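You operate a simulated robot arm through the tools that you are given. There is no shell and no other tool. Be economical: measure what you need, move in short steps, check, and stop when the job is done.

The job below is to be done with a simulated robot arm. You get a single attempt, and the scene is never put back.

## Task
Reject the cracked ball, pass the green check ball, recount the green tray.
Fine: cracked ball in the red reject box; reset the tally, then one press for each ball in the green check tray.

Only the result counts: the job must be done as asked and must still hold three seconds after the hand-in. Knocking over, shifting, dropping, spilling or breaking anything else fails it.

## Robot
A 6-joint arm with a two-finger parallel gripper, fixed in place. Base frame: the origin is at the foot of the arm, x ahead of it, y to its left, z up; the work surface is at about z = 0.816. Units: m, rad, N and s.
With the tool pointing down near the work surface it reaches from about 0.26 to 0.68 m from the base axis. Its first joint turns from -1.152 to 1.152 rad. Payload 2.9 kg.
The tool frame sits at the grasp point between the pads (the TCP): z along the fingers, y along the line on which they close. The tips reach 0.03 m beyond it. Largest opening 0.11 m; finger width 0.02, thickness 0.01; the body of the gripper, 0.048 by 0.112 m, starts 0.055 m behind the TCP.
Orientation is that of the tool frame in the base frame, as a unit quaternion [w, x, y, z]. With the fingers straight down and closing along the base's y, the tool's x points along the base's -x, its y along +y and its z along -z.

## Interface
- The arm moves only by the tool nudge_tool. Its argument "deltas" is text: rows parted by semicolons, each of 6 numbers parted by spaces: the shift along the base's x, y, z in units of 20 mm (1.0 is 20 mm), then the turn, a rotation vector about the base's x, y, z in units of 5 degrees (1.0 is 5 degrees). In form: tx ty tz wx wy wz; .... A call has 1 to 8 rows; each row shifts and turns the commanded pose from where the row before left it. "fingers" is the opening in per cent of the stroke, from 0 (shut) to 100 (fully open), set as the call begins (left out, the last holds). A call with a number of a shift or a turn outside -1 to 1 is refused whole. Rows are played at 5 a second. More than 0.05 m and 0.15 rad between two rows, or a gripper value outside its range, and nothing of the call is played. A pose out of reach is approached as far as the arm can. The call stops where the force on the tool passes 80 N (or 10 N more than at its start, if that is more) or the arm is blocked; 0.2 s more then pass. The fingers move at their own pace (about 0.108 m/s each) and stop on an object; they squeeze with about 33 N. The grip force told is the motor's: it shows also when the fingers shut on nothing. Time passes only in rows, and 0.2 s behind the last, so rows that do not move let the fingers close. The reply holds the time, the measured pose of the TCP, the force on the tool along the base axes, the opening and the grip force, in the units named above and with some noise, and new pictures: "views" is both (left out), scene, wrist or none.
- Cameras (640 x 400 px; columns grow to the right, rows downward): "scene" is fixed at [0.0556, 0.4261, 1.3937]; the picture's right is [-0.87, -0.49, 0.00], its down [-0.29, 0.51, -0.81] and it looks along [0.40, -0.71, -0.58] (base axes); focal length 346 px, centre (320, 200). "wrist" rides on the gripper at [0.072, 0.017, -0.103] in the tool frame; the picture's right is [-0.23, 0.97, 0.00], its down [-0.76, -0.18, -0.62] and it looks along [-0.61, -0.14, 0.78] (tool axes); focal length 222 px, centre (320, 200). There is no depth. A picture from a camera that has moved, and an enlarged one, comes with that camera's place and axes in the base frame and with its lens. The place of the scene camera against the robot may be out by one fixed shift of up to 0.012 m in any direction.
- zoom(camera, box): a new picture of the part [left, top, right, bottom] of that camera's present view, enlarged. The clock stands still meanwhile.
- finish_job(): hands the job in; it is judged then, once.

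Go step by step. Nothing tells you positions but the pictures and the camera data: compare them with the known pose of the tool, close in by small moves and look again before you grip or let go. The budget is 120 turns and 200 pictures, counting those below and the enlarged ones. Unless the task says otherwise, let go and move clear before handing in, and close with one line.

The tools are called after "Call:" by a JSON object that holds its "op" and its "data". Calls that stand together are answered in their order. nudge_tool: Moves the arm, as the interface text tells. Its arguments: {"type":"object","properties":{"deltas":{"type":"string"},"fingers":{"type":"number"},"views":{"type":"string","enum":["both","scene","wrist","none"]}},"required":["deltas"]} The other tools are called the same way: zoom (camera, box) takes an enlarged picture of a part of a camera's view; finish_job () hands the job in.

At the start:

```text
clock: 0.0
tcp_pos: [0.3022, -0.1993, 1.1108]
orientation: [0.0, 0.001, 1.0, 0.0]
force: [-1.1, -0.4, -0.4]
finger_gap: 0.1099
grasp_force: 0.0
```

scene: 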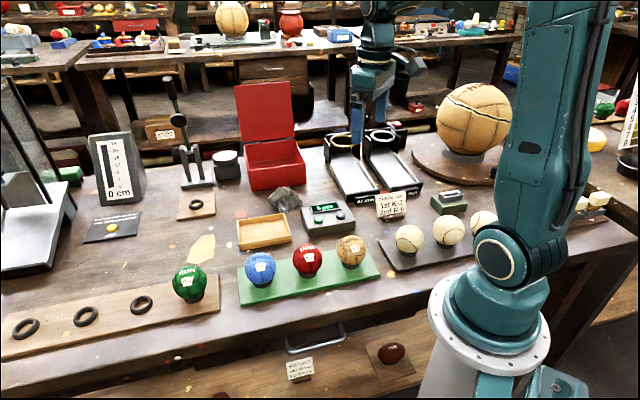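
wrist: 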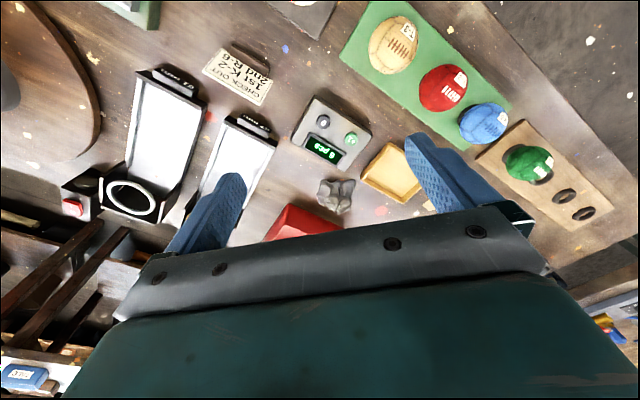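

I see a green tray with blue, red and tan balls, a wooden rack with a green ball, a tally counter, and a red box with an open lid. I'll zoom in for details.

Call:
{"op": "zoom", "data": {"camera": "scene", "box": [160, 220, 400, 320]}}

Call:
{"op": "zoom", "data": {"camera": "scene", "box": [300, 150, 540, 280]}}

Call:
{"op": "zoom", "data": {"camera": "wrist", "box": [280, 0, 640, 220]}}

Call:
{"op": "zoom", "data": {"camera": "scene", "box": [220, 330, 460, 400]}}

```text
2.67 times, centred on (280, 270) of scene
camera zoom: at [0.0556, 0.4261, 1.3937], right [-0.87, -0.49, 0.0], down [-0.29, 0.51, -0.81], along [0.4, -0.71, -0.58], focal length 923 px, centre (427, 13)
```

zoom: 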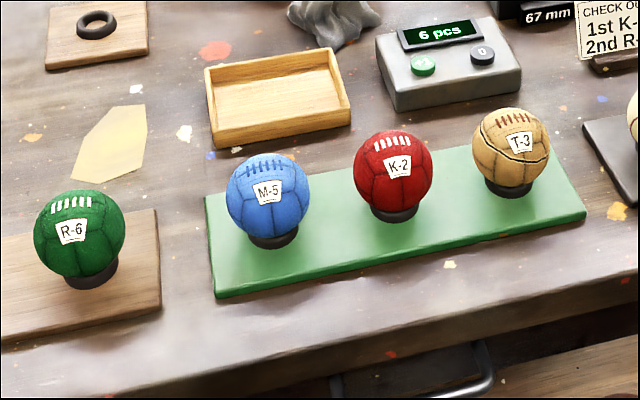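

```text
2.67 times, centred on (420, 215) of scene
camera zoom: at [0.0556, 0.4261, 1.3937], right [-0.87, -0.49, 0.0], down [-0.29, 0.51, -0.81], along [0.4, -0.71, -0.58], focal length 923 px, centre (53, 160)
```

zoom: 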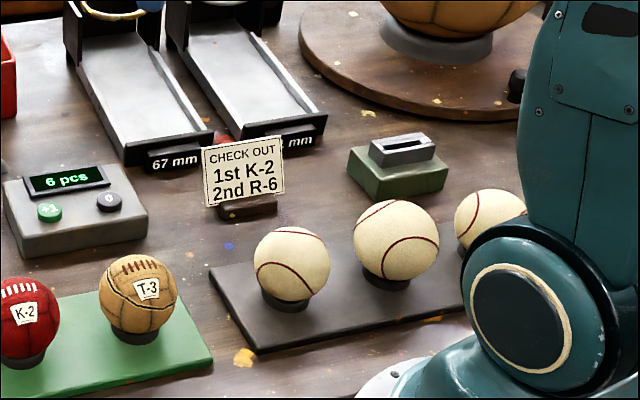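

```text
1.78 times, centred on (460, 110) of wrist
camera zoom: at [0.2288, -0.183, 1.2137], right [0.23, 0.97, 0.0], down [0.76, -0.18, 0.62], along [0.61, -0.14, -0.78], focal length 395 px, centre (71, 360)
```

zoom: 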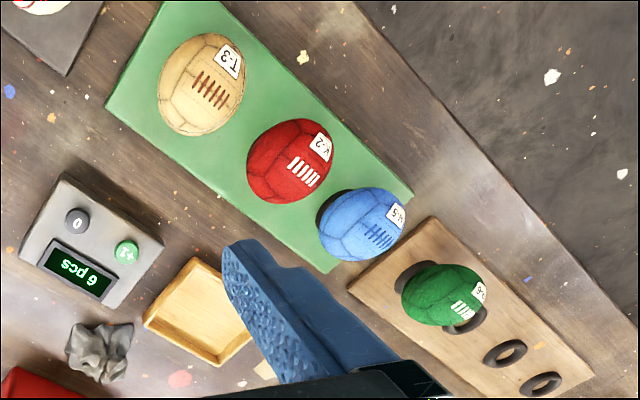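

```text
2.67 times, centred on (340, 365) of scene
camera zoom: at [0.0556, 0.4261, 1.3937], right [-0.87, -0.49, 0.0], down [-0.29, 0.51, -0.81], along [0.4, -0.71, -0.58], focal length 923 px, centre (267, -240)
```

zoom: 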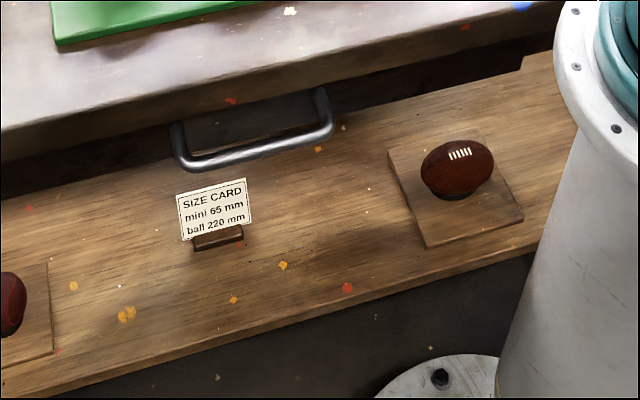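

The tan T-3 shows a dark line that may be a crack. I'll look at the gauge, the red box and the other labels to work out what "pass" refers to.

Call:
{"op": "zoom", "data": {"camera": "scene", "box": [310, 110, 430, 210]}}

Call:
{"op": "zoom", "data": {"camera": "scene", "box": [60, 70, 320, 250]}}

Call:
{"op": "zoom", "data": {"camera": "wrist", "box": [50, 0, 370, 240]}}

Call:
{"op": "zoom", "data": {"camera": "scene", "box": [320, 225, 380, 275]}}

```text
4.00 times, centred on (370, 160) of scene
camera zoom: at [0.0556, 0.4261, 1.3937], right [-0.87, -0.49, 0.0], down [-0.29, 0.51, -0.81], along [0.4, -0.71, -0.58], focal length 1384 px, centre (120, 360)
```

zoom: 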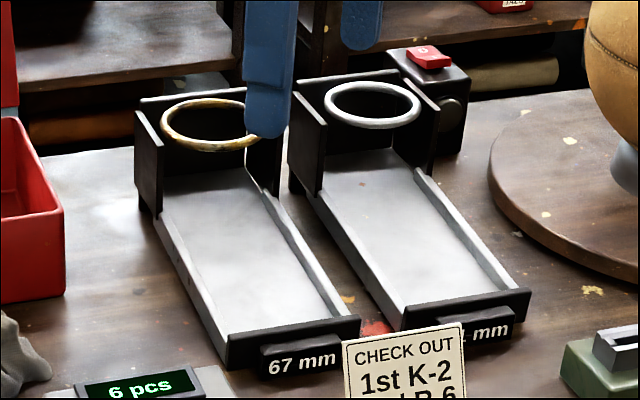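

```text
2.22 times, centred on (190, 160) of scene
camera zoom: at [0.0556, 0.4261, 1.3937], right [-0.87, -0.49, 0.0], down [-0.29, 0.51, -0.81], along [0.4, -0.71, -0.58], focal length 769 px, centre (609, 289)
```

zoom: 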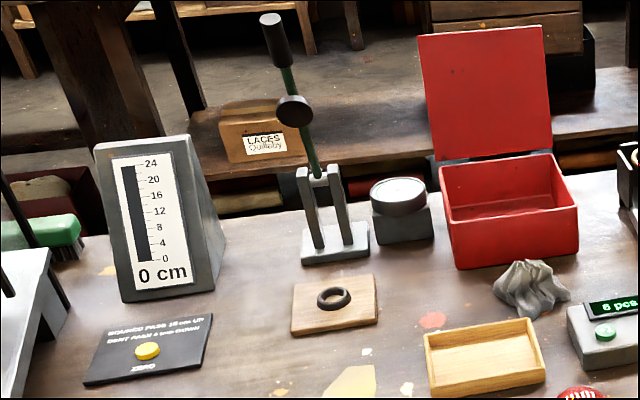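

```text
1.67 times, centred on (210, 120) of wrist
camera zoom: at [0.2288, -0.183, 1.2137], right [0.23, 0.97, 0.0], down [0.76, -0.18, 0.62], along [0.61, -0.14, -0.78], focal length 370 px, centre (503, 333)
```

zoom: 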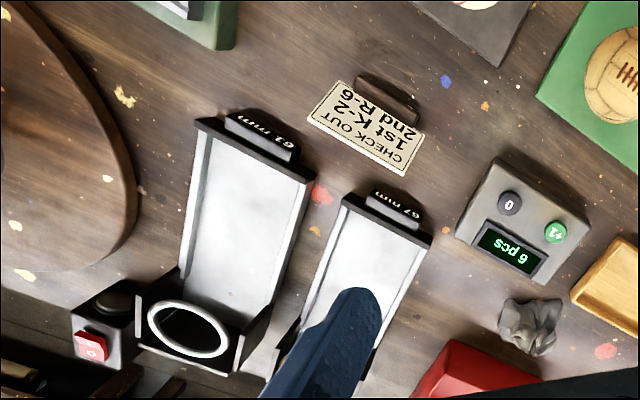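

```text
8.00 times, centred on (350, 250) of scene
camera zoom: at [0.0556, 0.4261, 1.3937], right [-0.87, -0.49, 0.0], down [-0.29, 0.51, -0.81], along [0.4, -0.71, -0.58], focal length 2769 px, centre (80, -200)
```

zoom: 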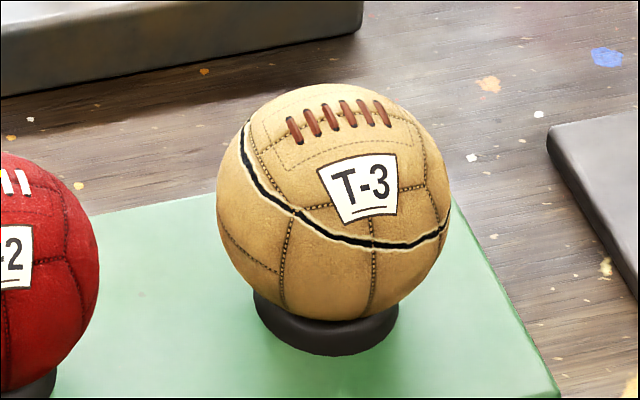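

T-3 is clearly cracked. I'll read the remaining signs, looking especially for any place marked "pass".

Call:
{"op": "zoom", "data": {"camera": "scene", "box": [70, 195, 160, 255]}}

Call:
{"op": "zoom", "data": {"camera": "scene", "box": [0, 240, 240, 400]}}

Call:
{"op": "zoom", "data": {"camera": "scene", "box": [0, 60, 120, 280]}}

Call:
{"op": "zoom", "data": {"camera": "scene", "box": [540, 60, 640, 240]}}

```text
6.67 times, centred on (115, 225) of scene
camera zoom: at [0.0556, 0.4261, 1.3937], right [-0.87, -0.49, 0.0], down [-0.29, 0.51, -0.81], along [0.4, -0.71, -0.58], focal length 2307 px, centre (1687, 33)
```

zoom: 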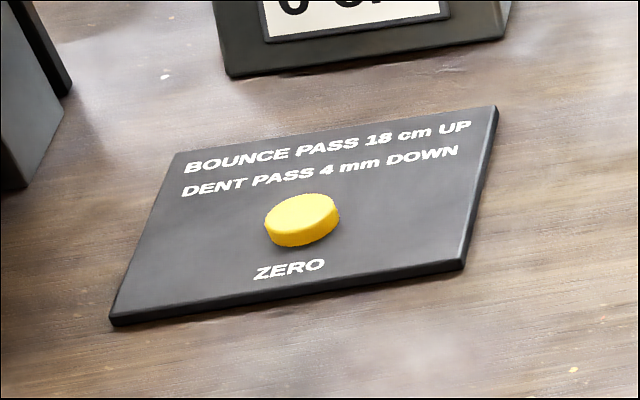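

```text
2.50 times, centred on (120, 320) of scene
camera zoom: at [0.0556, 0.4261, 1.3937], right [-0.87, -0.49, 0.0], down [-0.29, 0.51, -0.81], along [0.4, -0.71, -0.58], focal length 865 px, centre (820, -100)
```

zoom: 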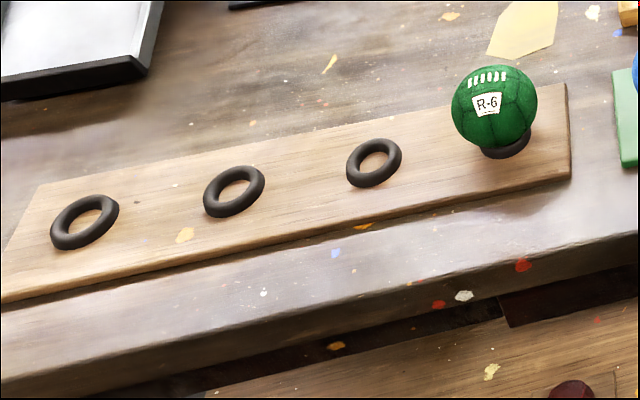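

```text
1.82 times, centred on (60, 170) of scene
camera zoom: at [0.0556, 0.4261, 1.3937], right [-0.87, -0.49, 0.0], down [-0.29, 0.51, -0.81], along [0.4, -0.71, -0.58], focal length 629 px, centre (793, 254)
```

zoom: 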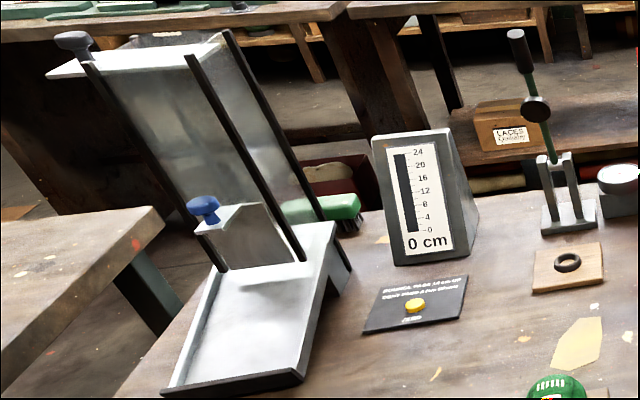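

```text
2.22 times, centred on (590, 150) of scene
camera zoom: at [0.0556, 0.4261, 1.3937], right [-0.87, -0.49, 0.0], down [-0.29, 0.51, -0.81], along [0.4, -0.71, -0.58], focal length 769 px, centre (-280, 311)
```

zoom: 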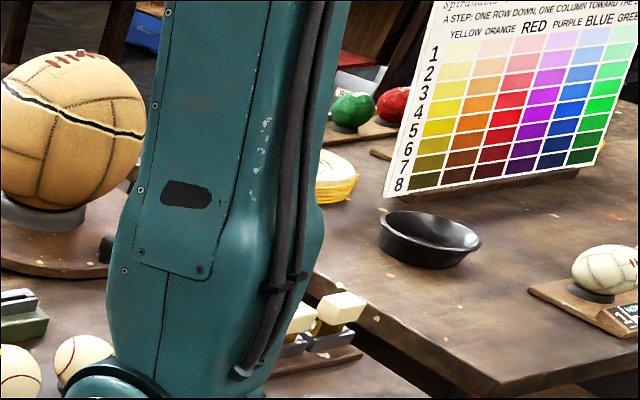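

The job text doesn't say where a "passed" ball goes, so I'll move the wrist camera over the tray area and look closer before deciding.

Call:
{"op": "nudge_tool", "data": {"deltas": "0 -1 0 0 0 0;0 -1 0 0 0 0;0 -1 0 0 0 0;0 -1 0 0 0 0"}}

Call:
{"op": "zoom", "data": {"camera": "scene", "box": [420, 170, 480, 220]}}

```text
clock: 1.0
tcp_pos: [0.3005, -0.2788, 1.1103]
orientation: [0.0, 0.0, 1.0, 0.0]
force: [-0.1, -0.2, 0.3]
finger_gap: 0.1097
grasp_force: 0.0
camera wrist: at [0.2287, -0.2632, 1.214], right [0.23, 0.97, 0.0], down [0.76, -0.18, 0.62], along [0.61, -0.14, -0.78], focal length 222 px, centre (320, 200)
```

scene: 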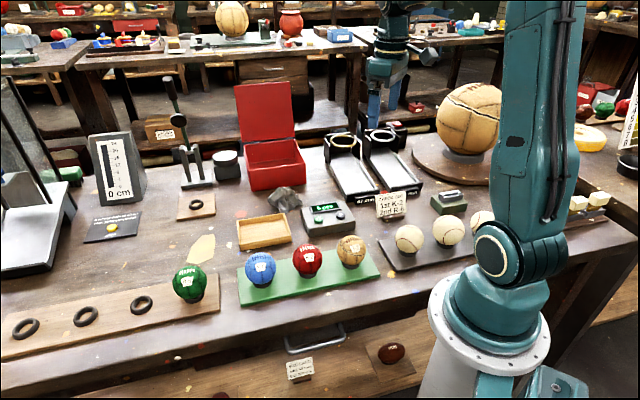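
wrist: 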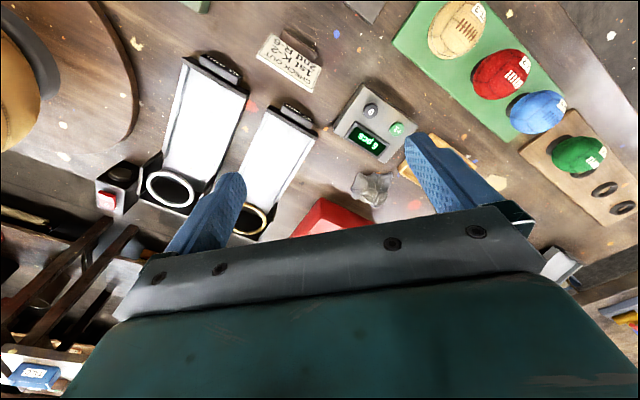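

```text
8.00 times, centred on (450, 195) of scene
camera zoom: at [0.0556, 0.4261, 1.3937], right [-0.87, -0.49, 0.0], down [-0.29, 0.51, -0.81], along [0.4, -0.71, -0.58], focal length 2769 px, centre (-720, 240)
```

zoom: 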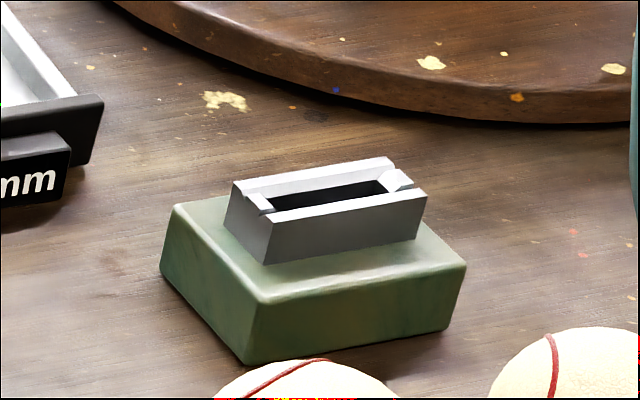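

No place is marked "pass". I take T-3 as the cracked ball for the red reject box, and the green R-6 as passed by moving it into the green check tray, where T-3's seat comes free; then I recount. Next I move above T-3 with the closing line across the tray.

Call:
{"op": "nudge_tool", "data": {"deltas": "0 1 0 0 0 1;0 1 0 0 0 1;0 1 0 0 0 1;0 1 0 0 0 1;0 1 0 0 0 1;0 1 0 0 0 1;0 1 0 0 0 1;0 1 0 0 0 1", "fingers": 85, "views": "none"}}

Call:
{"op": "nudge_tool", "data": {"deltas": "-0.5 0.7 -1 0 0 1;-0.5 0.6 -1 0 0 0.7;-0.5 0 -1 0 0 0;0 0 -1 0 0 0"}}

```text
clock: 2.8
tcp_pos: [0.3027, -0.1179, 1.1115]
orientation: [0.0, -0.343, 0.939, 0.0]
force: [0.3, 0.2, -0.4]
finger_gap: 0.0935
grasp_force: 0.1
```

```text
clock: 3.8
tcp_pos: [0.2718, -0.0929, 1.0303]
orientation: [0.0, -0.412, 0.911, 0.001]
force: [0.8, 0.4, 0.8]
finger_gap: 0.0935
grasp_force: 0.0
camera wrist: at [0.2103, -0.1371, 1.1333], right [-0.58, 0.82, 0.0], down [0.64, 0.45, 0.62], along [0.51, 0.36, -0.78], focal length 222 px, centre (320, 200)
```

scene: 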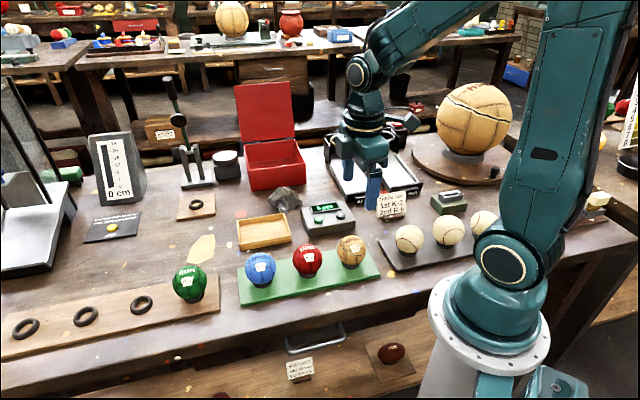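
wrist: 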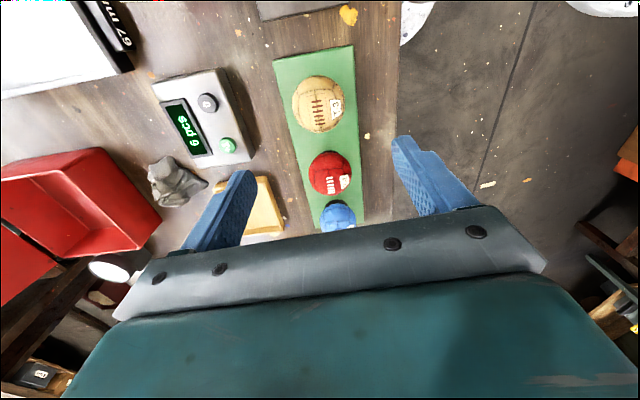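

The gripper is above T-3 (about [0.271, -0.096]). I'll descend most of the way and check.

Call:
{"op": "nudge_tool", "data": {"deltas": "0 -0.15 -1 0 0 0;0 0 -1 0 0 0;0 0 -1 0 0 0;0 0 -1 0 0 0;0 0 -1 0 0 0"}}

```text
clock: 5.0
tcp_pos: [0.2719, -0.0959, 0.9296]
orientation: [-0.001, -0.411, 0.912, 0.0]
force: [0.5, -0.3, -0.1]
finger_gap: 0.0935
grasp_force: 0.1
camera wrist: at [0.2101, -0.1406, 1.0336], right [-0.58, 0.82, 0.0], down [0.64, 0.45, 0.62], along [0.51, 0.36, -0.78], focal length 222 px, centre (320, 200)
```

scene: 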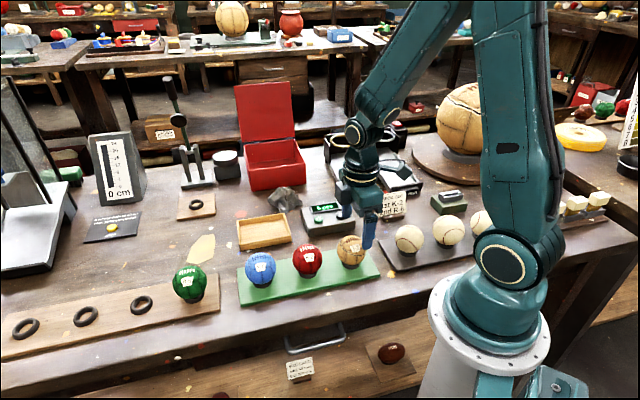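
wrist: 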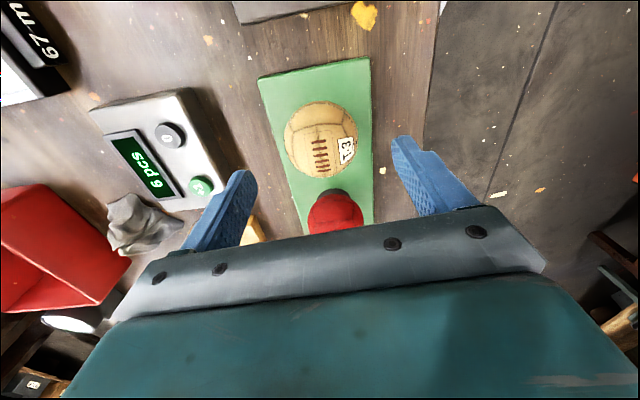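

T-3 triangulates to about [0.274, -0.094, 0.855]. I'll lower to that and close.

Call:
{"op": "nudge_tool", "data": {"deltas": "0.1 0.05 -1 0 0 0;0 0 -1 0 0 0;0 0 -1 0 0 0;0 0 -0.5 0 0 0"}}

```text
clock: 6.0
tcp_pos: [0.2732, -0.0955, 0.8604]
orientation: [0.001, -0.41, 0.912, -0.001]
force: [-0.6, 0.2, -0.2]
finger_gap: 0.0936
grasp_force: 0.1
camera wrist: at [0.2125, -0.1386, 0.9636], right [-0.58, 0.82, 0.0], down [0.64, 0.45, 0.62], along [0.51, 0.36, -0.78], focal length 222 px, centre (320, 200)
```

scene: 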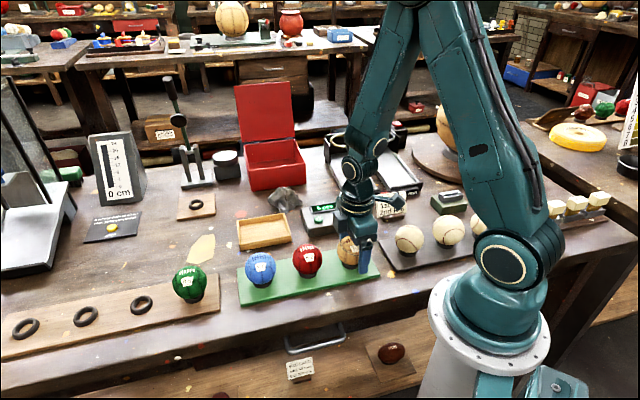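
wrist: 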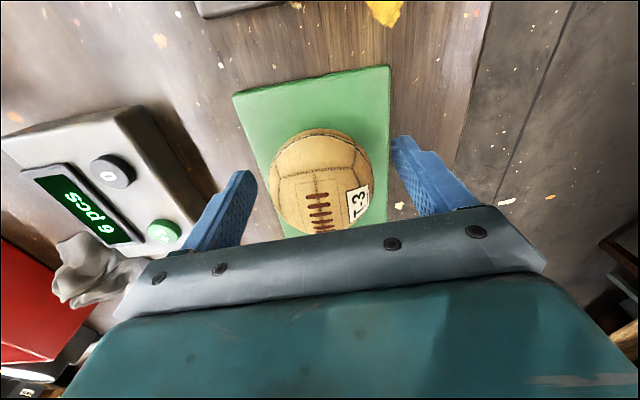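

The ball sits centred between the pads, so I'll close the fingers.

Call:
{"op": "nudge_tool", "data": {"deltas": "0 0 0 0 0 0;0 0 0 0 0 0;0 0 0 0 0 0", "fingers": 0, "views": "none"}}

Call:
{"op": "nudge_tool", "data": {"deltas": "0 0 1 0 0 0;0 0 1 0 0 0;0 0 1 0 0 0;0 0 1 0 0 0;0 0 1 0 0 0;0 0 1 0 0 0"}}

```text
clock: 6.8
tcp_pos: [0.2735, -0.0945, 0.861]
orientation: [0.0, -0.411, 0.912, 0.0]
force: [-0.2, 1.1, 0.8]
finger_gap: 0.0638
grasp_force: 32.5
```

```text
clock: 8.2
tcp_pos: [0.2731, -0.0954, 0.9808]
orientation: [0.0, -0.41, 0.912, 0.0]
force: [-0.1, -0.8, -1.6]
finger_gap: 0.0639
grasp_force: 33.0
camera wrist: at [0.2134, -0.139, 1.0838], right [-0.58, 0.82, 0.0], down [0.64, 0.45, 0.62], along [0.51, 0.36, -0.78], focal length 222 px, centre (320, 200)
```

scene: 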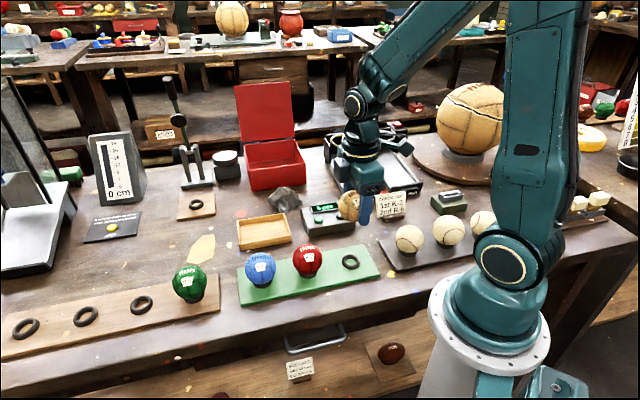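
wrist: 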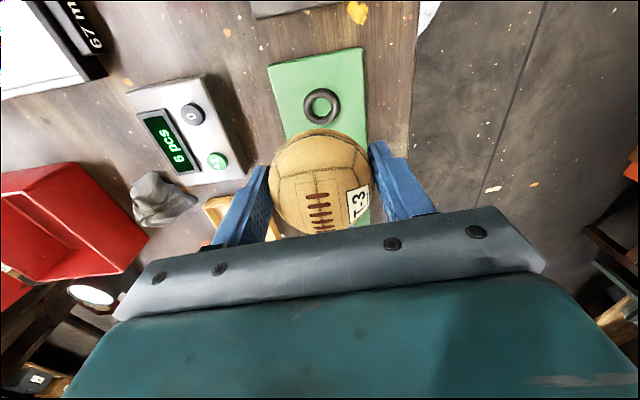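

T-3 is held (64 mm). I carry it high toward the red box, turning so the fingers close parallel to the box front.

Call:
{"op": "nudge_tool", "data": {"deltas": "0.8 -0.5 1 0 0 -1;0.8 -0.5 1 0 0 -1;0.8 -0.6 1 0 0 -1;0.8 -0.6 0 0 0 -1;0.8 -0.6 0 0 0 -1;0.8 -0.6 0 0 0 -1;0.8 -0.6 0 0 0 -1;0.8 -0.6 0 0 0 -1", "views": "none"}}

Call:
{"op": "nudge_tool", "data": {"deltas": "0.8 -0.6 0 0 0 -1;0.8 -0.6 0 0 0 -1;0.8 -0.6 0 0 0 -1;0.8 -0.6 0 0 0 -1;0 0 0 0 0 -1;0 0 0 0 0 -1;0 0 0 0 0 -1;0 0 0 0 0 -1"}}

```text
clock: 10.0
tcp_pos: [0.3997, -0.1866, 1.0396]
orientation: [0.0, -0.073, 0.997, 0.0]
force: [0.5, 0.7, -0.4]
finger_gap: 0.0637
grasp_force: 32.5
```

```text
clock: 11.8
tcp_pos: [0.465, -0.2357, 1.0407]
orientation: [0.0, 0.272, 0.962, 0.001]
force: [-0.1, -0.2, -1.3]
finger_gap: 0.0638
grasp_force: 32.9
camera wrist: at [0.4119, -0.1837, 1.1436], right [0.7, 0.71, 0.0], down [0.56, -0.55, 0.62], along [0.44, -0.44, -0.78], focal length 222 px, centre (320, 200)
```

scene: 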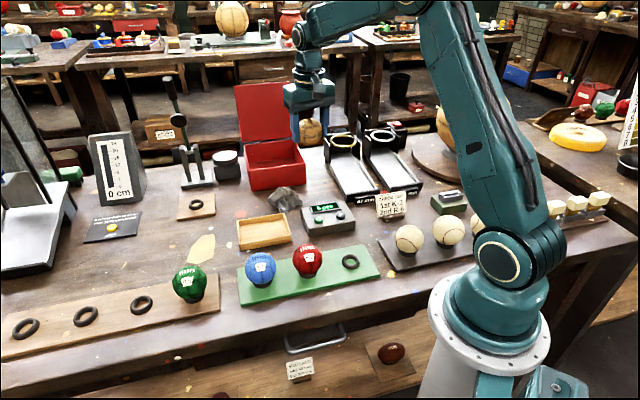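
wrist: 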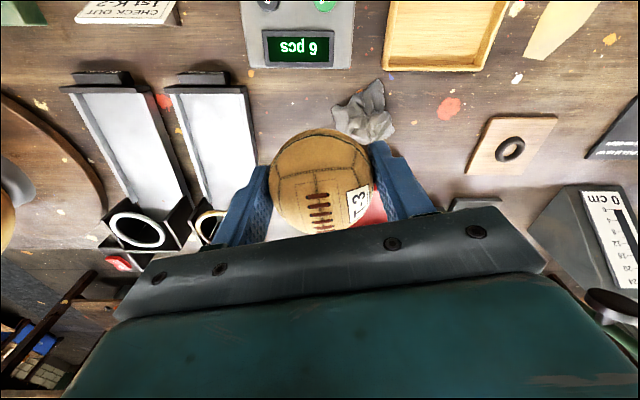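

The box front edge runs from about [0.533, -0.335] to [0.650, -0.220]. I'll head for [0.607, -0.325], staying above the rim.

Call:
{"op": "nudge_tool", "data": {"deltas": "0.9 -0.56 -0.3 0 0 0;0.9 -0.56 -0.3 0 0 0;0.9 -0.56 -0.3 0 0 0;0.9 -0.56 -0.3 0 0 0;0.9 -0.56 -0.3 0 0 0;0.9 -0.56 0 0 0 0;0.9 -0.56 0 0 0 0;0.8 -0.5 0 0 0 0"}}

Call:
{"op": "zoom", "data": {"camera": "scene", "box": [210, 70, 350, 210]}}

```text
clock: 13.6
tcp_pos: [0.5876, -0.312, 1.0083]
orientation: [-0.001, 0.272, 0.962, 0.0]
force: [-0.9, -0.6, -1.3]
finger_gap: 0.0637
grasp_force: 33.1
out of reach, approached as far as the arm can: row 7, 8
camera wrist: at [0.5339, -0.2602, 1.1122], right [0.7, 0.71, 0.0], down [0.56, -0.55, 0.62], along [0.44, -0.44, -0.78], focal length 222 px, centre (320, 200)
```

scene: 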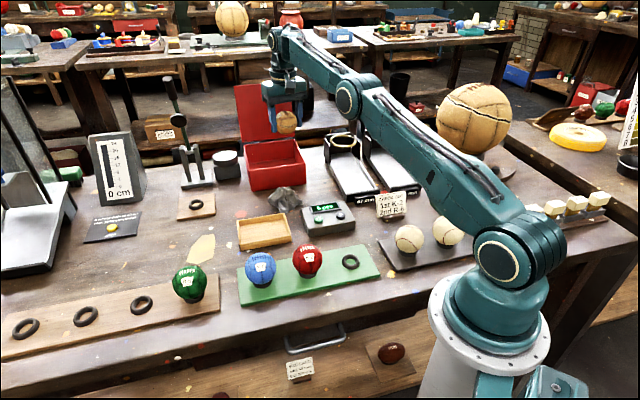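
wrist: 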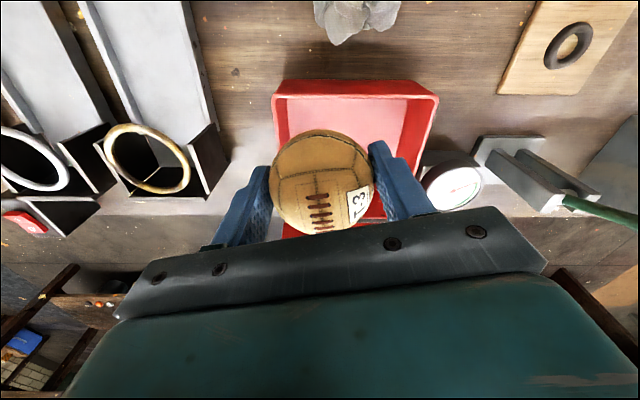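

```text
2.86 times, centred on (280, 140) of scene
camera zoom: at [0.0557, 0.426, 1.3937], right [-0.87, -0.49, 0.0], down [-0.29, 0.51, -0.81], along [0.4, -0.71, -0.58], focal length 989 px, centre (434, 371)
```

zoom: 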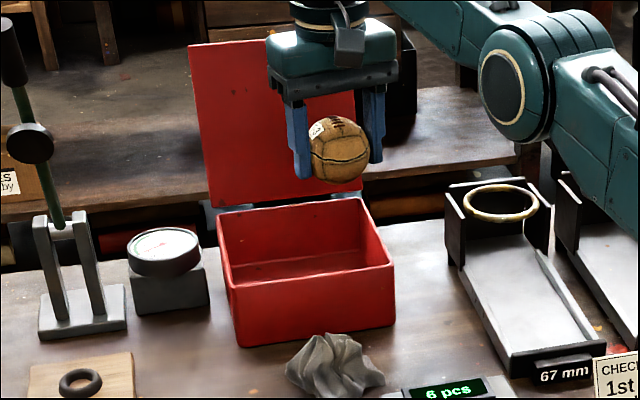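

At this height the arm falls short; the ball is about 19 mm inside the front rim line and needs at least 40 mm. I'll tilt the fingers outward by 20 degrees to gain reach.

Call:
{"op": "nudge_tool", "data": {"deltas": "0 0 0 -0.71 -0.7 0;0 0 0 -0.71 -0.7 0;0 0 0 -0.71 -0.7 0;0 0 0 -0.71 -0.7 0"}}

```text
clock: 14.6
tcp_pos: [0.587, -0.3107, 1.0094]
orientation: [0.151, 0.267, 0.948, -0.086]
force: [-0.8, 0.5, -1.6]
finger_gap: 0.0638
grasp_force: 32.8
camera wrist: at [0.5126, -0.2379, 1.0806], right [0.7, 0.71, 0.0], down [0.37, -0.36, 0.85], along [0.61, -0.6, -0.52], focal length 222 px, centre (320, 200)
```

scene: 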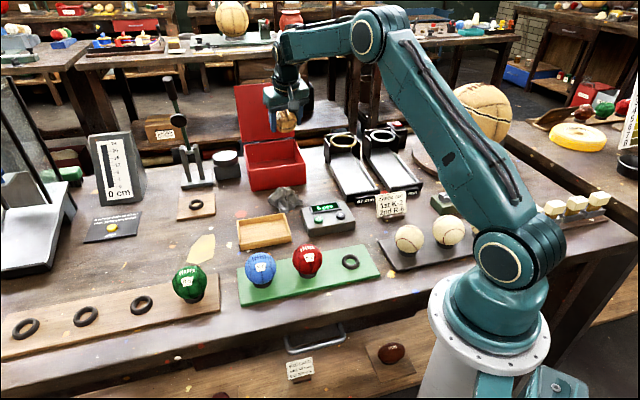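
wrist: 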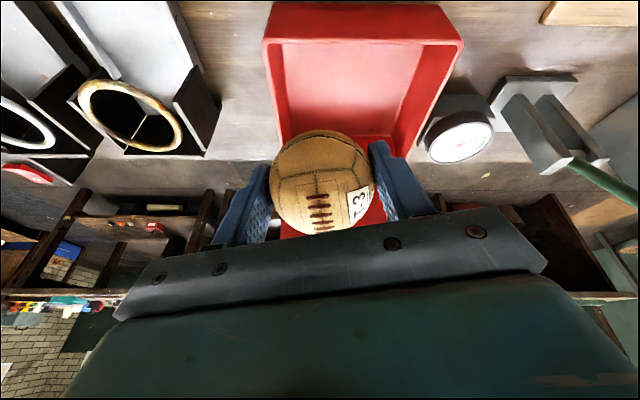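

Tilting worked with the TCP unmoved. Now I move over the box interior.

Call:
{"op": "nudge_tool", "data": {"deltas": "0.9 -0.25 0 0 0 0;0.9 -0.25 0 0 0 0;0.85 -0.2 0 0 0 0"}}

```text
clock: 15.4
tcp_pos: [0.6388, -0.3252, 1.0105]
orientation: [0.151, 0.266, 0.948, -0.085]
force: [0.5, -0.2, -1.9]
finger_gap: 0.0634
grasp_force: 32.7
camera wrist: at [0.5653, -0.2526, 1.0816], right [0.7, 0.71, 0.0], down [0.37, -0.36, 0.85], along [0.6, -0.6, -0.52], focal length 222 px, centre (320, 200)
```

scene: 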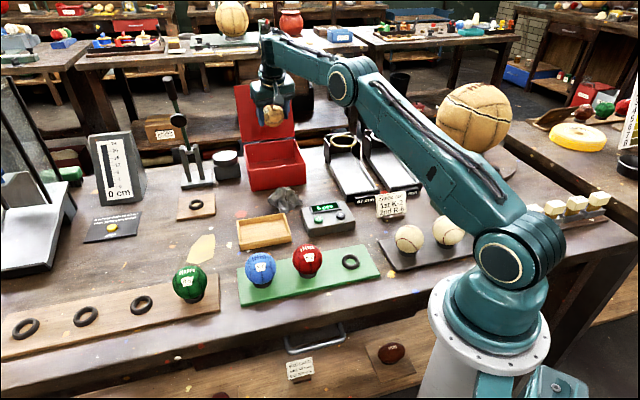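
wrist: 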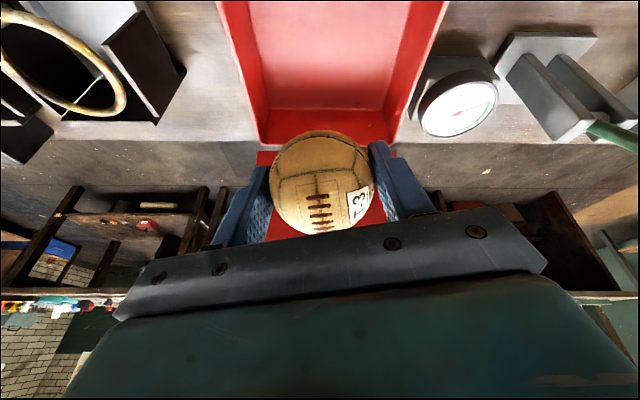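

The ball is over the interior, about 65 mm in from the front rim. I'll lower it into the box.

Call:
{"op": "nudge_tool", "data": {"deltas": "0 0 -1 0 0 0;0 0 -1 0 0 0;0 0 -1 0 0 0;0 0 -1 0 0 0;0 0 -1 0 0 0;0 0 -1 0 0 0;0 0 -0.5 0 0 0"}}

Call:
{"op": "zoom", "data": {"camera": "scene", "box": [210, 70, 350, 210]}}

```text
clock: 17.0
tcp_pos: [0.6396, -0.326, 0.8783]
orientation: [0.151, 0.268, 0.948, -0.086]
force: [0.4, 0.1, -1.6]
finger_gap: 0.0641
grasp_force: 32.2
camera wrist: at [0.5655, -0.2522, 0.9502], right [0.7, 0.71, 0.0], down [0.37, -0.36, 0.85], along [0.6, -0.6, -0.52], focal length 222 px, centre (320, 200)
```

scene: 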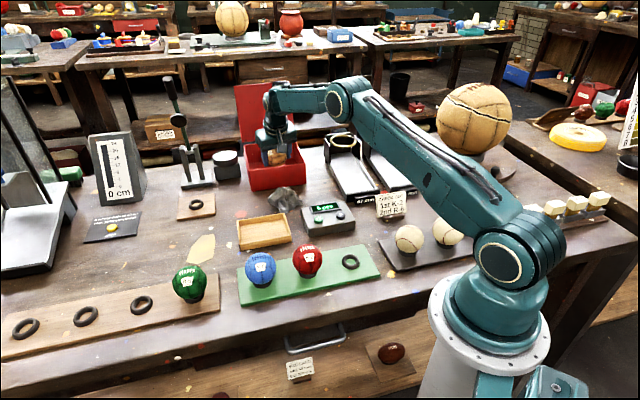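
wrist: 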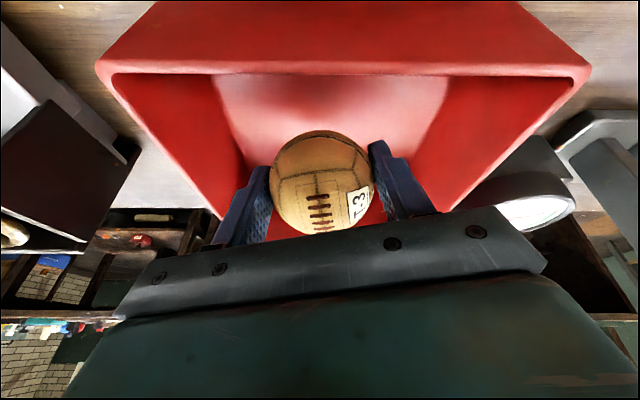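

```text
2.86 times, centred on (280, 140) of scene
camera zoom: at [0.0557, 0.426, 1.3937], right [-0.87, -0.49, 0.0], down [-0.29, 0.51, -0.81], along [0.4, -0.71, -0.58], focal length 989 px, centre (434, 371)
```

zoom: 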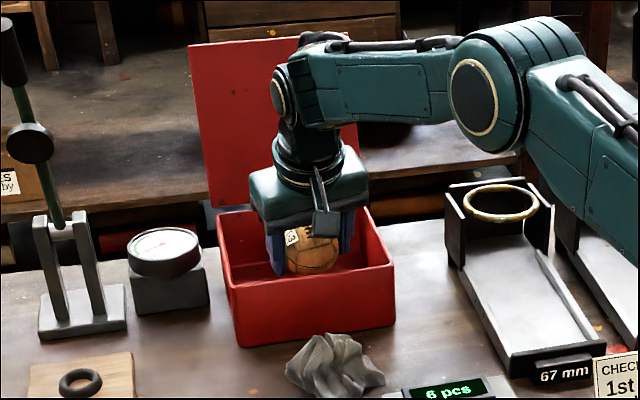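

It's well inside. I'll go down slightly more and release gently.

Call:
{"op": "nudge_tool", "data": {"deltas": "0 0 -0.7 0 0 0;0 0 0 0 0 0", "views": "none"}}

Call:
{"op": "nudge_tool", "data": {"deltas": "0 0 0 0 0 0;0 0 0 0 0 0;0 0 0 0 0 0;0 0 0 0 0 0", "fingers": 76}}

```text
clock: 17.6
tcp_pos: [0.6399, -0.3252, 0.8644]
orientation: [0.15, 0.268, 0.948, -0.085]
force: [-0.1, 0.8, -1.9]
finger_gap: 0.0637
grasp_force: 32.8
```

```text
clock: 18.6
tcp_pos: [0.641, -0.3252, 0.8643]
orientation: [0.15, 0.267, 0.948, -0.085]
force: [1.4, -0.1, 0.1]
finger_gap: 0.0835
grasp_force: 0.1
camera wrist: at [0.5654, -0.2519, 0.9365], right [0.7, 0.71, 0.0], down [0.37, -0.36, 0.85], along [0.6, -0.6, -0.52], focal length 222 px, centre (320, 200)
```

scene: 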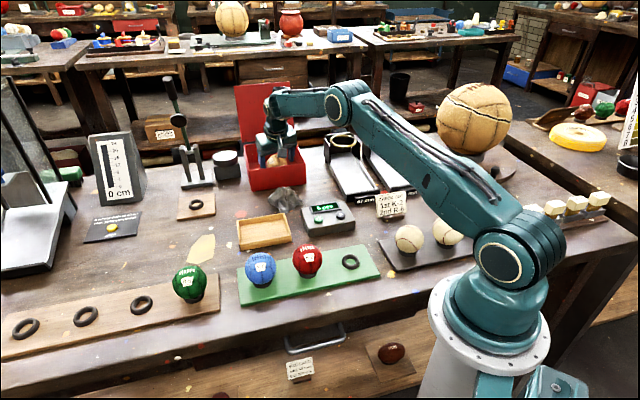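
wrist: 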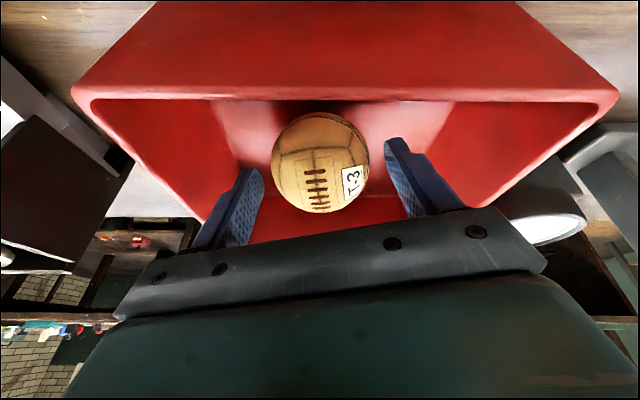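

T-3 rests in the red box. I'll retract straight up, level the tool, and head for the green ball R-6.

Call:
{"op": "nudge_tool", "data": {"deltas": "0 0 1 0 0 0;0 0 1 0 0 0;0 0 1 0 0 0;0 0 1 0 0 0;0 0 1 0 0 0;0 0 1 0 0 0;0 0 1 0 0 0;0 0 1 0 0 0", "views": "none"}}

Call:
{"op": "nudge_tool", "data": {"deltas": "-1 0.7 0.5 0.71 0.7 0;-1 0.7 0.5 0.71 0.7 0;-1 0.7 0 0.71 0.7 0;-1 0.7 0 0.71 0.7 0;-1 0.7 0 0 0 1;-1 0.7 0 0 0 1;-1 0.7 0 0 0 1;-1 0.7 0 0 0 1"}}

Call:
{"op": "zoom", "data": {"camera": "scene", "box": [210, 70, 350, 210]}}

```text
clock: 20.4
tcp_pos: [0.6415, -0.3254, 1.0247]
orientation: [0.15, 0.266, 0.948, -0.086]
force: [0.0, 0.2, -0.3]
finger_gap: 0.0836
grasp_force: 0.0
```

```text
clock: 22.2
tcp_pos: [0.4794, -0.2128, 1.0444]
orientation: [0.0, 0.099, 0.995, 0.001]
force: [0.2, 0.2, -0.5]
finger_gap: 0.0838
grasp_force: 0.1
camera wrist: at [0.4118, -0.1829, 1.1485], right [0.42, 0.91, 0.0], down [0.71, -0.33, 0.62], along [0.57, -0.26, -0.78], focal length 222 px, centre (320, 200)
```

scene: 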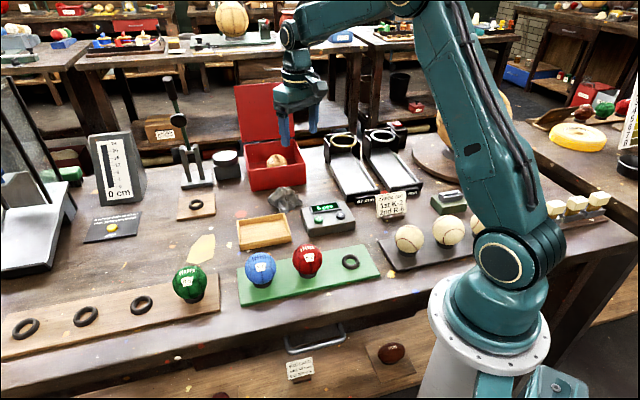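
wrist: 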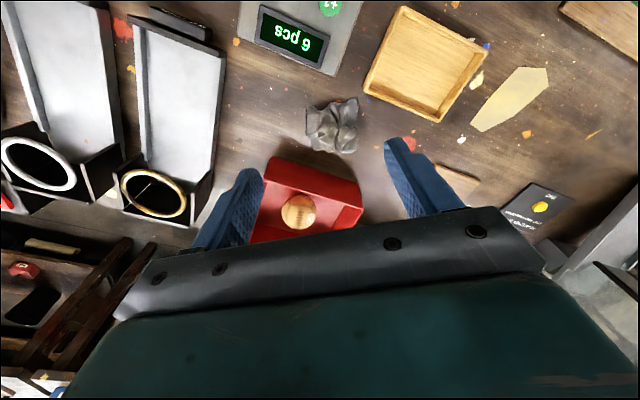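

```text
2.86 times, centred on (280, 140) of scene
camera zoom: at [0.0556, 0.4261, 1.3937], right [-0.87, -0.49, 0.0], down [-0.29, 0.51, -0.81], along [0.4, -0.71, -0.58], focal length 989 px, centre (434, 371)
```

zoom: 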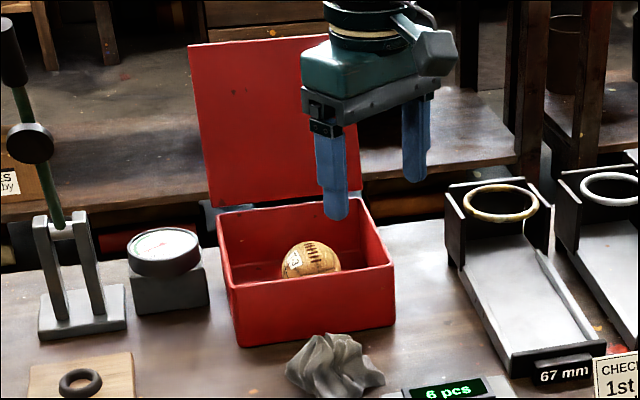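

T-3 lies in the reject box. Next I'll move over to R-6, turning so the fingers straddle it across its board.

Call:
{"op": "nudge_tool", "data": {"deltas": "0 1 0 0 0 1;0 1 0 0 0 1;0 1 0 0 0 1;0 1 0 0 0 1;0 1 0 0 0 1;0 1 0 0 0 1;0 1 0 0 0 1;0 1 0 0 0 1", "fingers": 88, "views": "none"}}

Call:
{"op": "nudge_tool", "data": {"deltas": "0.15 1 0 0 0 1;0.15 1 0 0 0 1;0.15 1 0 0 0 1;0.15 1 0 0 0 1;0.15 1 0 0 0 0;0.15 1 0 0 0 0;0.15 1 0 0 0 0;0.15 1 0 0 0 0"}}

```text
clock: 24.0
tcp_pos: [0.4801, -0.0541, 1.0442]
orientation: [-0.001, -0.247, 0.969, 0.0]
force: [0.3, -0.3, 0.8]
finger_gap: 0.0967
grasp_force: 0.1
```

```text
clock: 25.8
tcp_pos: [0.5037, 0.106, 1.0448]
orientation: [-0.001, -0.41, 0.912, 0.0]
force: [-0.8, 1.2, 0.0]
finger_gap: 0.0967
grasp_force: 0.0
camera wrist: at [0.443, 0.0626, 1.1484], right [-0.58, 0.82, 0.0], down [0.64, 0.45, 0.62], along [0.51, 0.36, -0.78], focal length 222 px, centre (320, 200)
```

scene: 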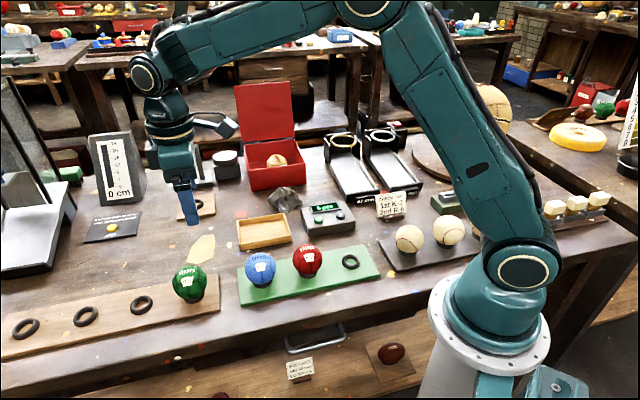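
wrist: 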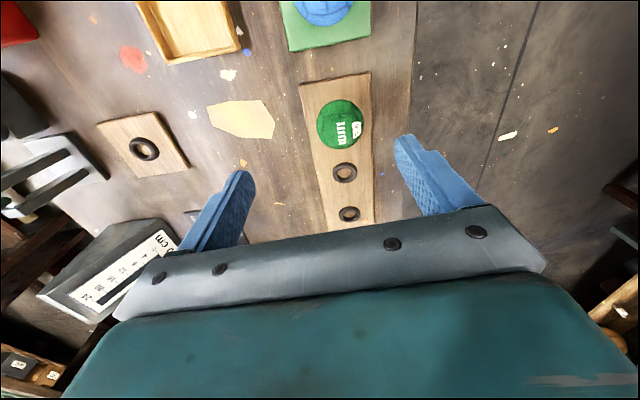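

R-6 is at about [0.513, 0.145]. I'll align above it and descend partway.

Call:
{"op": "nudge_tool", "data": {"deltas": "0.25 1 -1 0 0 0;0.2 0.95 -1 0 0 0;0 0 -1 0 0 0;0 0 -1 0 0 0;0 0 -1 0 0 0;0 0 -0.7 0 0 0"}}

```text
clock: 27.2
tcp_pos: [0.5136, 0.1464, 0.9313]
orientation: [0.0, -0.411, 0.912, 0.0]
force: [-0.4, 0.3, -0.1]
finger_gap: 0.0968
grasp_force: 0.0
camera wrist: at [0.4531, 0.1019, 1.0344], right [-0.58, 0.82, 0.0], down [0.64, 0.45, 0.62], along [0.51, 0.36, -0.78], focal length 222 px, centre (320, 200)
```

scene: 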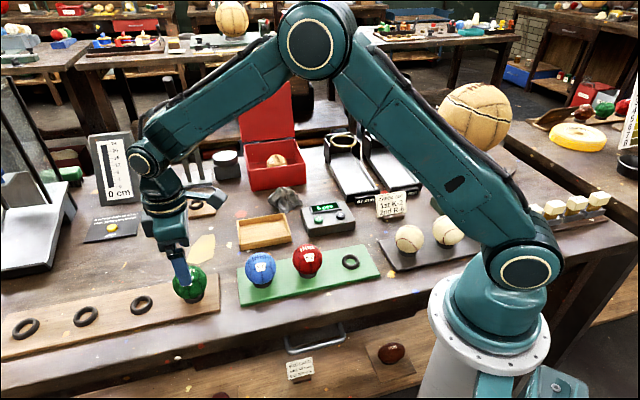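
wrist: 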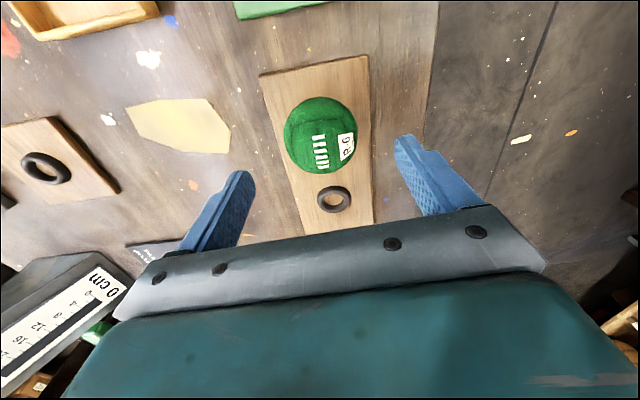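

Alignment is good, so I'll lower the rest and grip.

Call:
{"op": "nudge_tool", "data": {"deltas": "0 -0.1 -1 0 0 0;0 0 -1 0 0 0;0 0 -1 0 0 0;0 0 -0.5 0 0 0", "views": "wrist"}}

```text
clock: 28.2
tcp_pos: [0.5128, 0.144, 0.8612]
orientation: [0.001, -0.411, 0.912, 0.0]
force: [-0.1, 0.8, -0.3]
finger_gap: 0.0969
grasp_force: 0.0
camera wrist: at [0.4522, 0.1, 0.9644], right [-0.58, 0.82, 0.0], down [0.64, 0.45, 0.62], along [0.51, 0.36, -0.78], focal length 222 px, centre (320, 200)
```

wrist: 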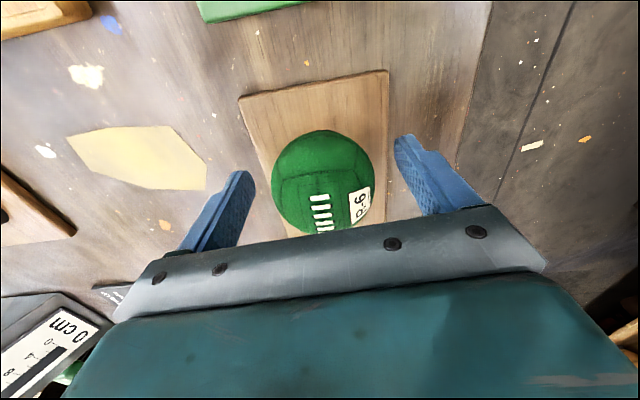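

The view matches the T-3 grasp. I'll close and lift.

Call:
{"op": "nudge_tool", "data": {"deltas": "0 0 0 0 0 0;0 0 0 0 0 0;0 0 0 0 0 0", "fingers": 0, "views": "none"}}

Call:
{"op": "nudge_tool", "data": {"deltas": "0 0 1 0 0 0;0 0 1 0 0 0;0 0 1 0 0 0;0 0 1 0 0 0;0 0 1 0 0 0;0 0 1 0 0 0;0 0 1 0 0 0;0 0 1 0 0 0"}}

```text
clock: 29.0
tcp_pos: [0.5128, 0.1442, 0.8606]
orientation: [0.001, -0.411, 0.911, 0.0]
force: [-0.2, -1.2, 0.0]
finger_gap: 0.0636
grasp_force: 32.8
```

```text
clock: 30.8
tcp_pos: [0.5122, 0.1451, 1.0211]
orientation: [0.0, -0.411, 0.912, 0.0]
force: [0.3, -0.1, -1.3]
finger_gap: 0.0636
grasp_force: 33.4
camera wrist: at [0.4523, 0.0999, 1.1248], right [-0.58, 0.82, 0.0], down [0.64, 0.45, 0.62], along [0.51, 0.36, -0.78], focal length 222 px, centre (320, 200)
```

scene: 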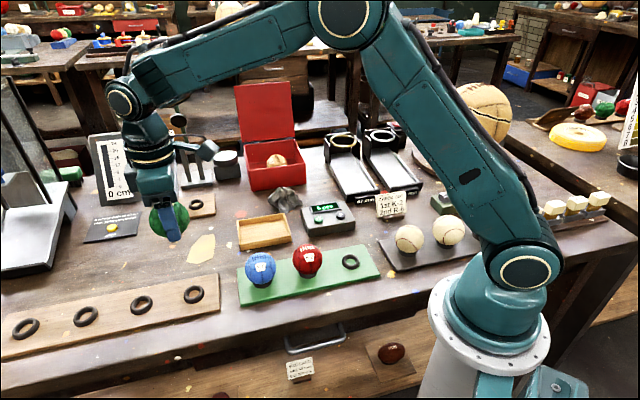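
wrist: 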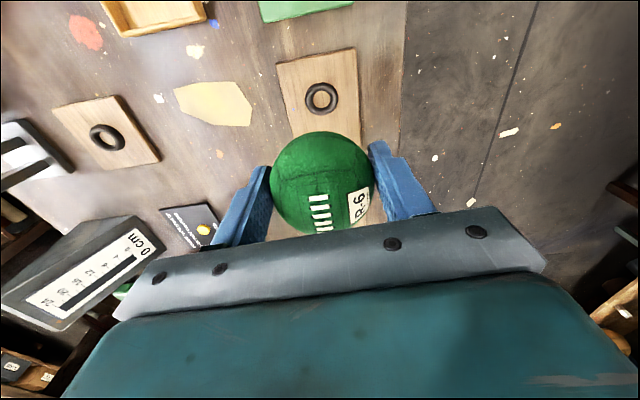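

R-6 is held and unblemished. I'll carry it over the tray to T-3's freed seat at [0.273, -0.095].

Call:
{"op": "nudge_tool", "data": {"deltas": "-1 -1 0 0 0 0;-1 -1 0 0 0 0;-1 -1 0 0 0 0;-1 -1 0 0 0 0;-1 -1 0 0 0 0;-1 -1 0 0 0 0;-1 -1 0 0 0 0;-1 -1 0 0 0 0", "views": "none"}}

Call:
{"op": "nudge_tool", "data": {"deltas": "-1 -1 0 0 0 0;-1 -1 0 0 0 0;-1 -1 0 0 0 0;-0.95 -0.98 0 0 0 0;0 0 -1 0 0 0;0 0 -1 0 0 0;0 0 0 0 0 0"}}

```text
clock: 32.6
tcp_pos: [0.3525, -0.0157, 1.0198]
orientation: [-0.001, -0.41, 0.912, 0.0]
force: [-0.6, 0.4, -2.1]
finger_gap: 0.0637
grasp_force: 33.4
```

```text
clock: 34.2
tcp_pos: [0.274, -0.0962, 0.9811]
orientation: [-0.001, -0.411, 0.912, 0.0]
force: [0.1, -0.9, -1.9]
finger_gap: 0.0639
grasp_force: 33.7
camera wrist: at [0.2134, -0.1398, 1.0846], right [-0.58, 0.82, 0.0], down [0.64, 0.45, 0.62], along [0.51, 0.36, -0.78], focal length 222 px, centre (320, 200)
```

scene: 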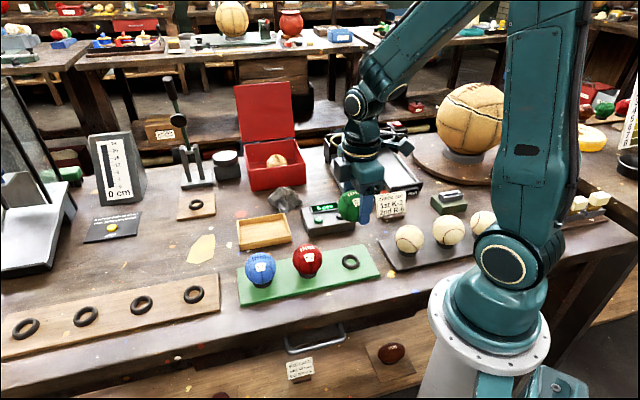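
wrist: 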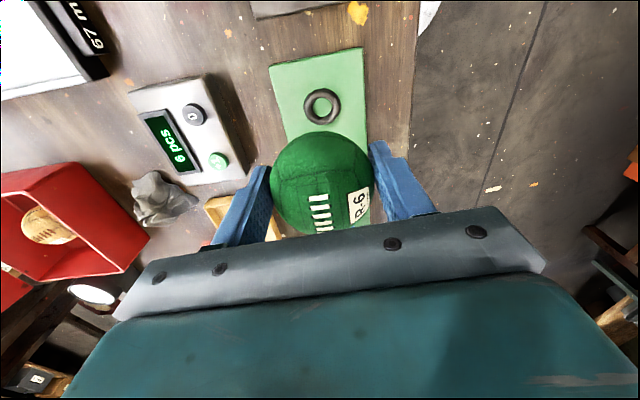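

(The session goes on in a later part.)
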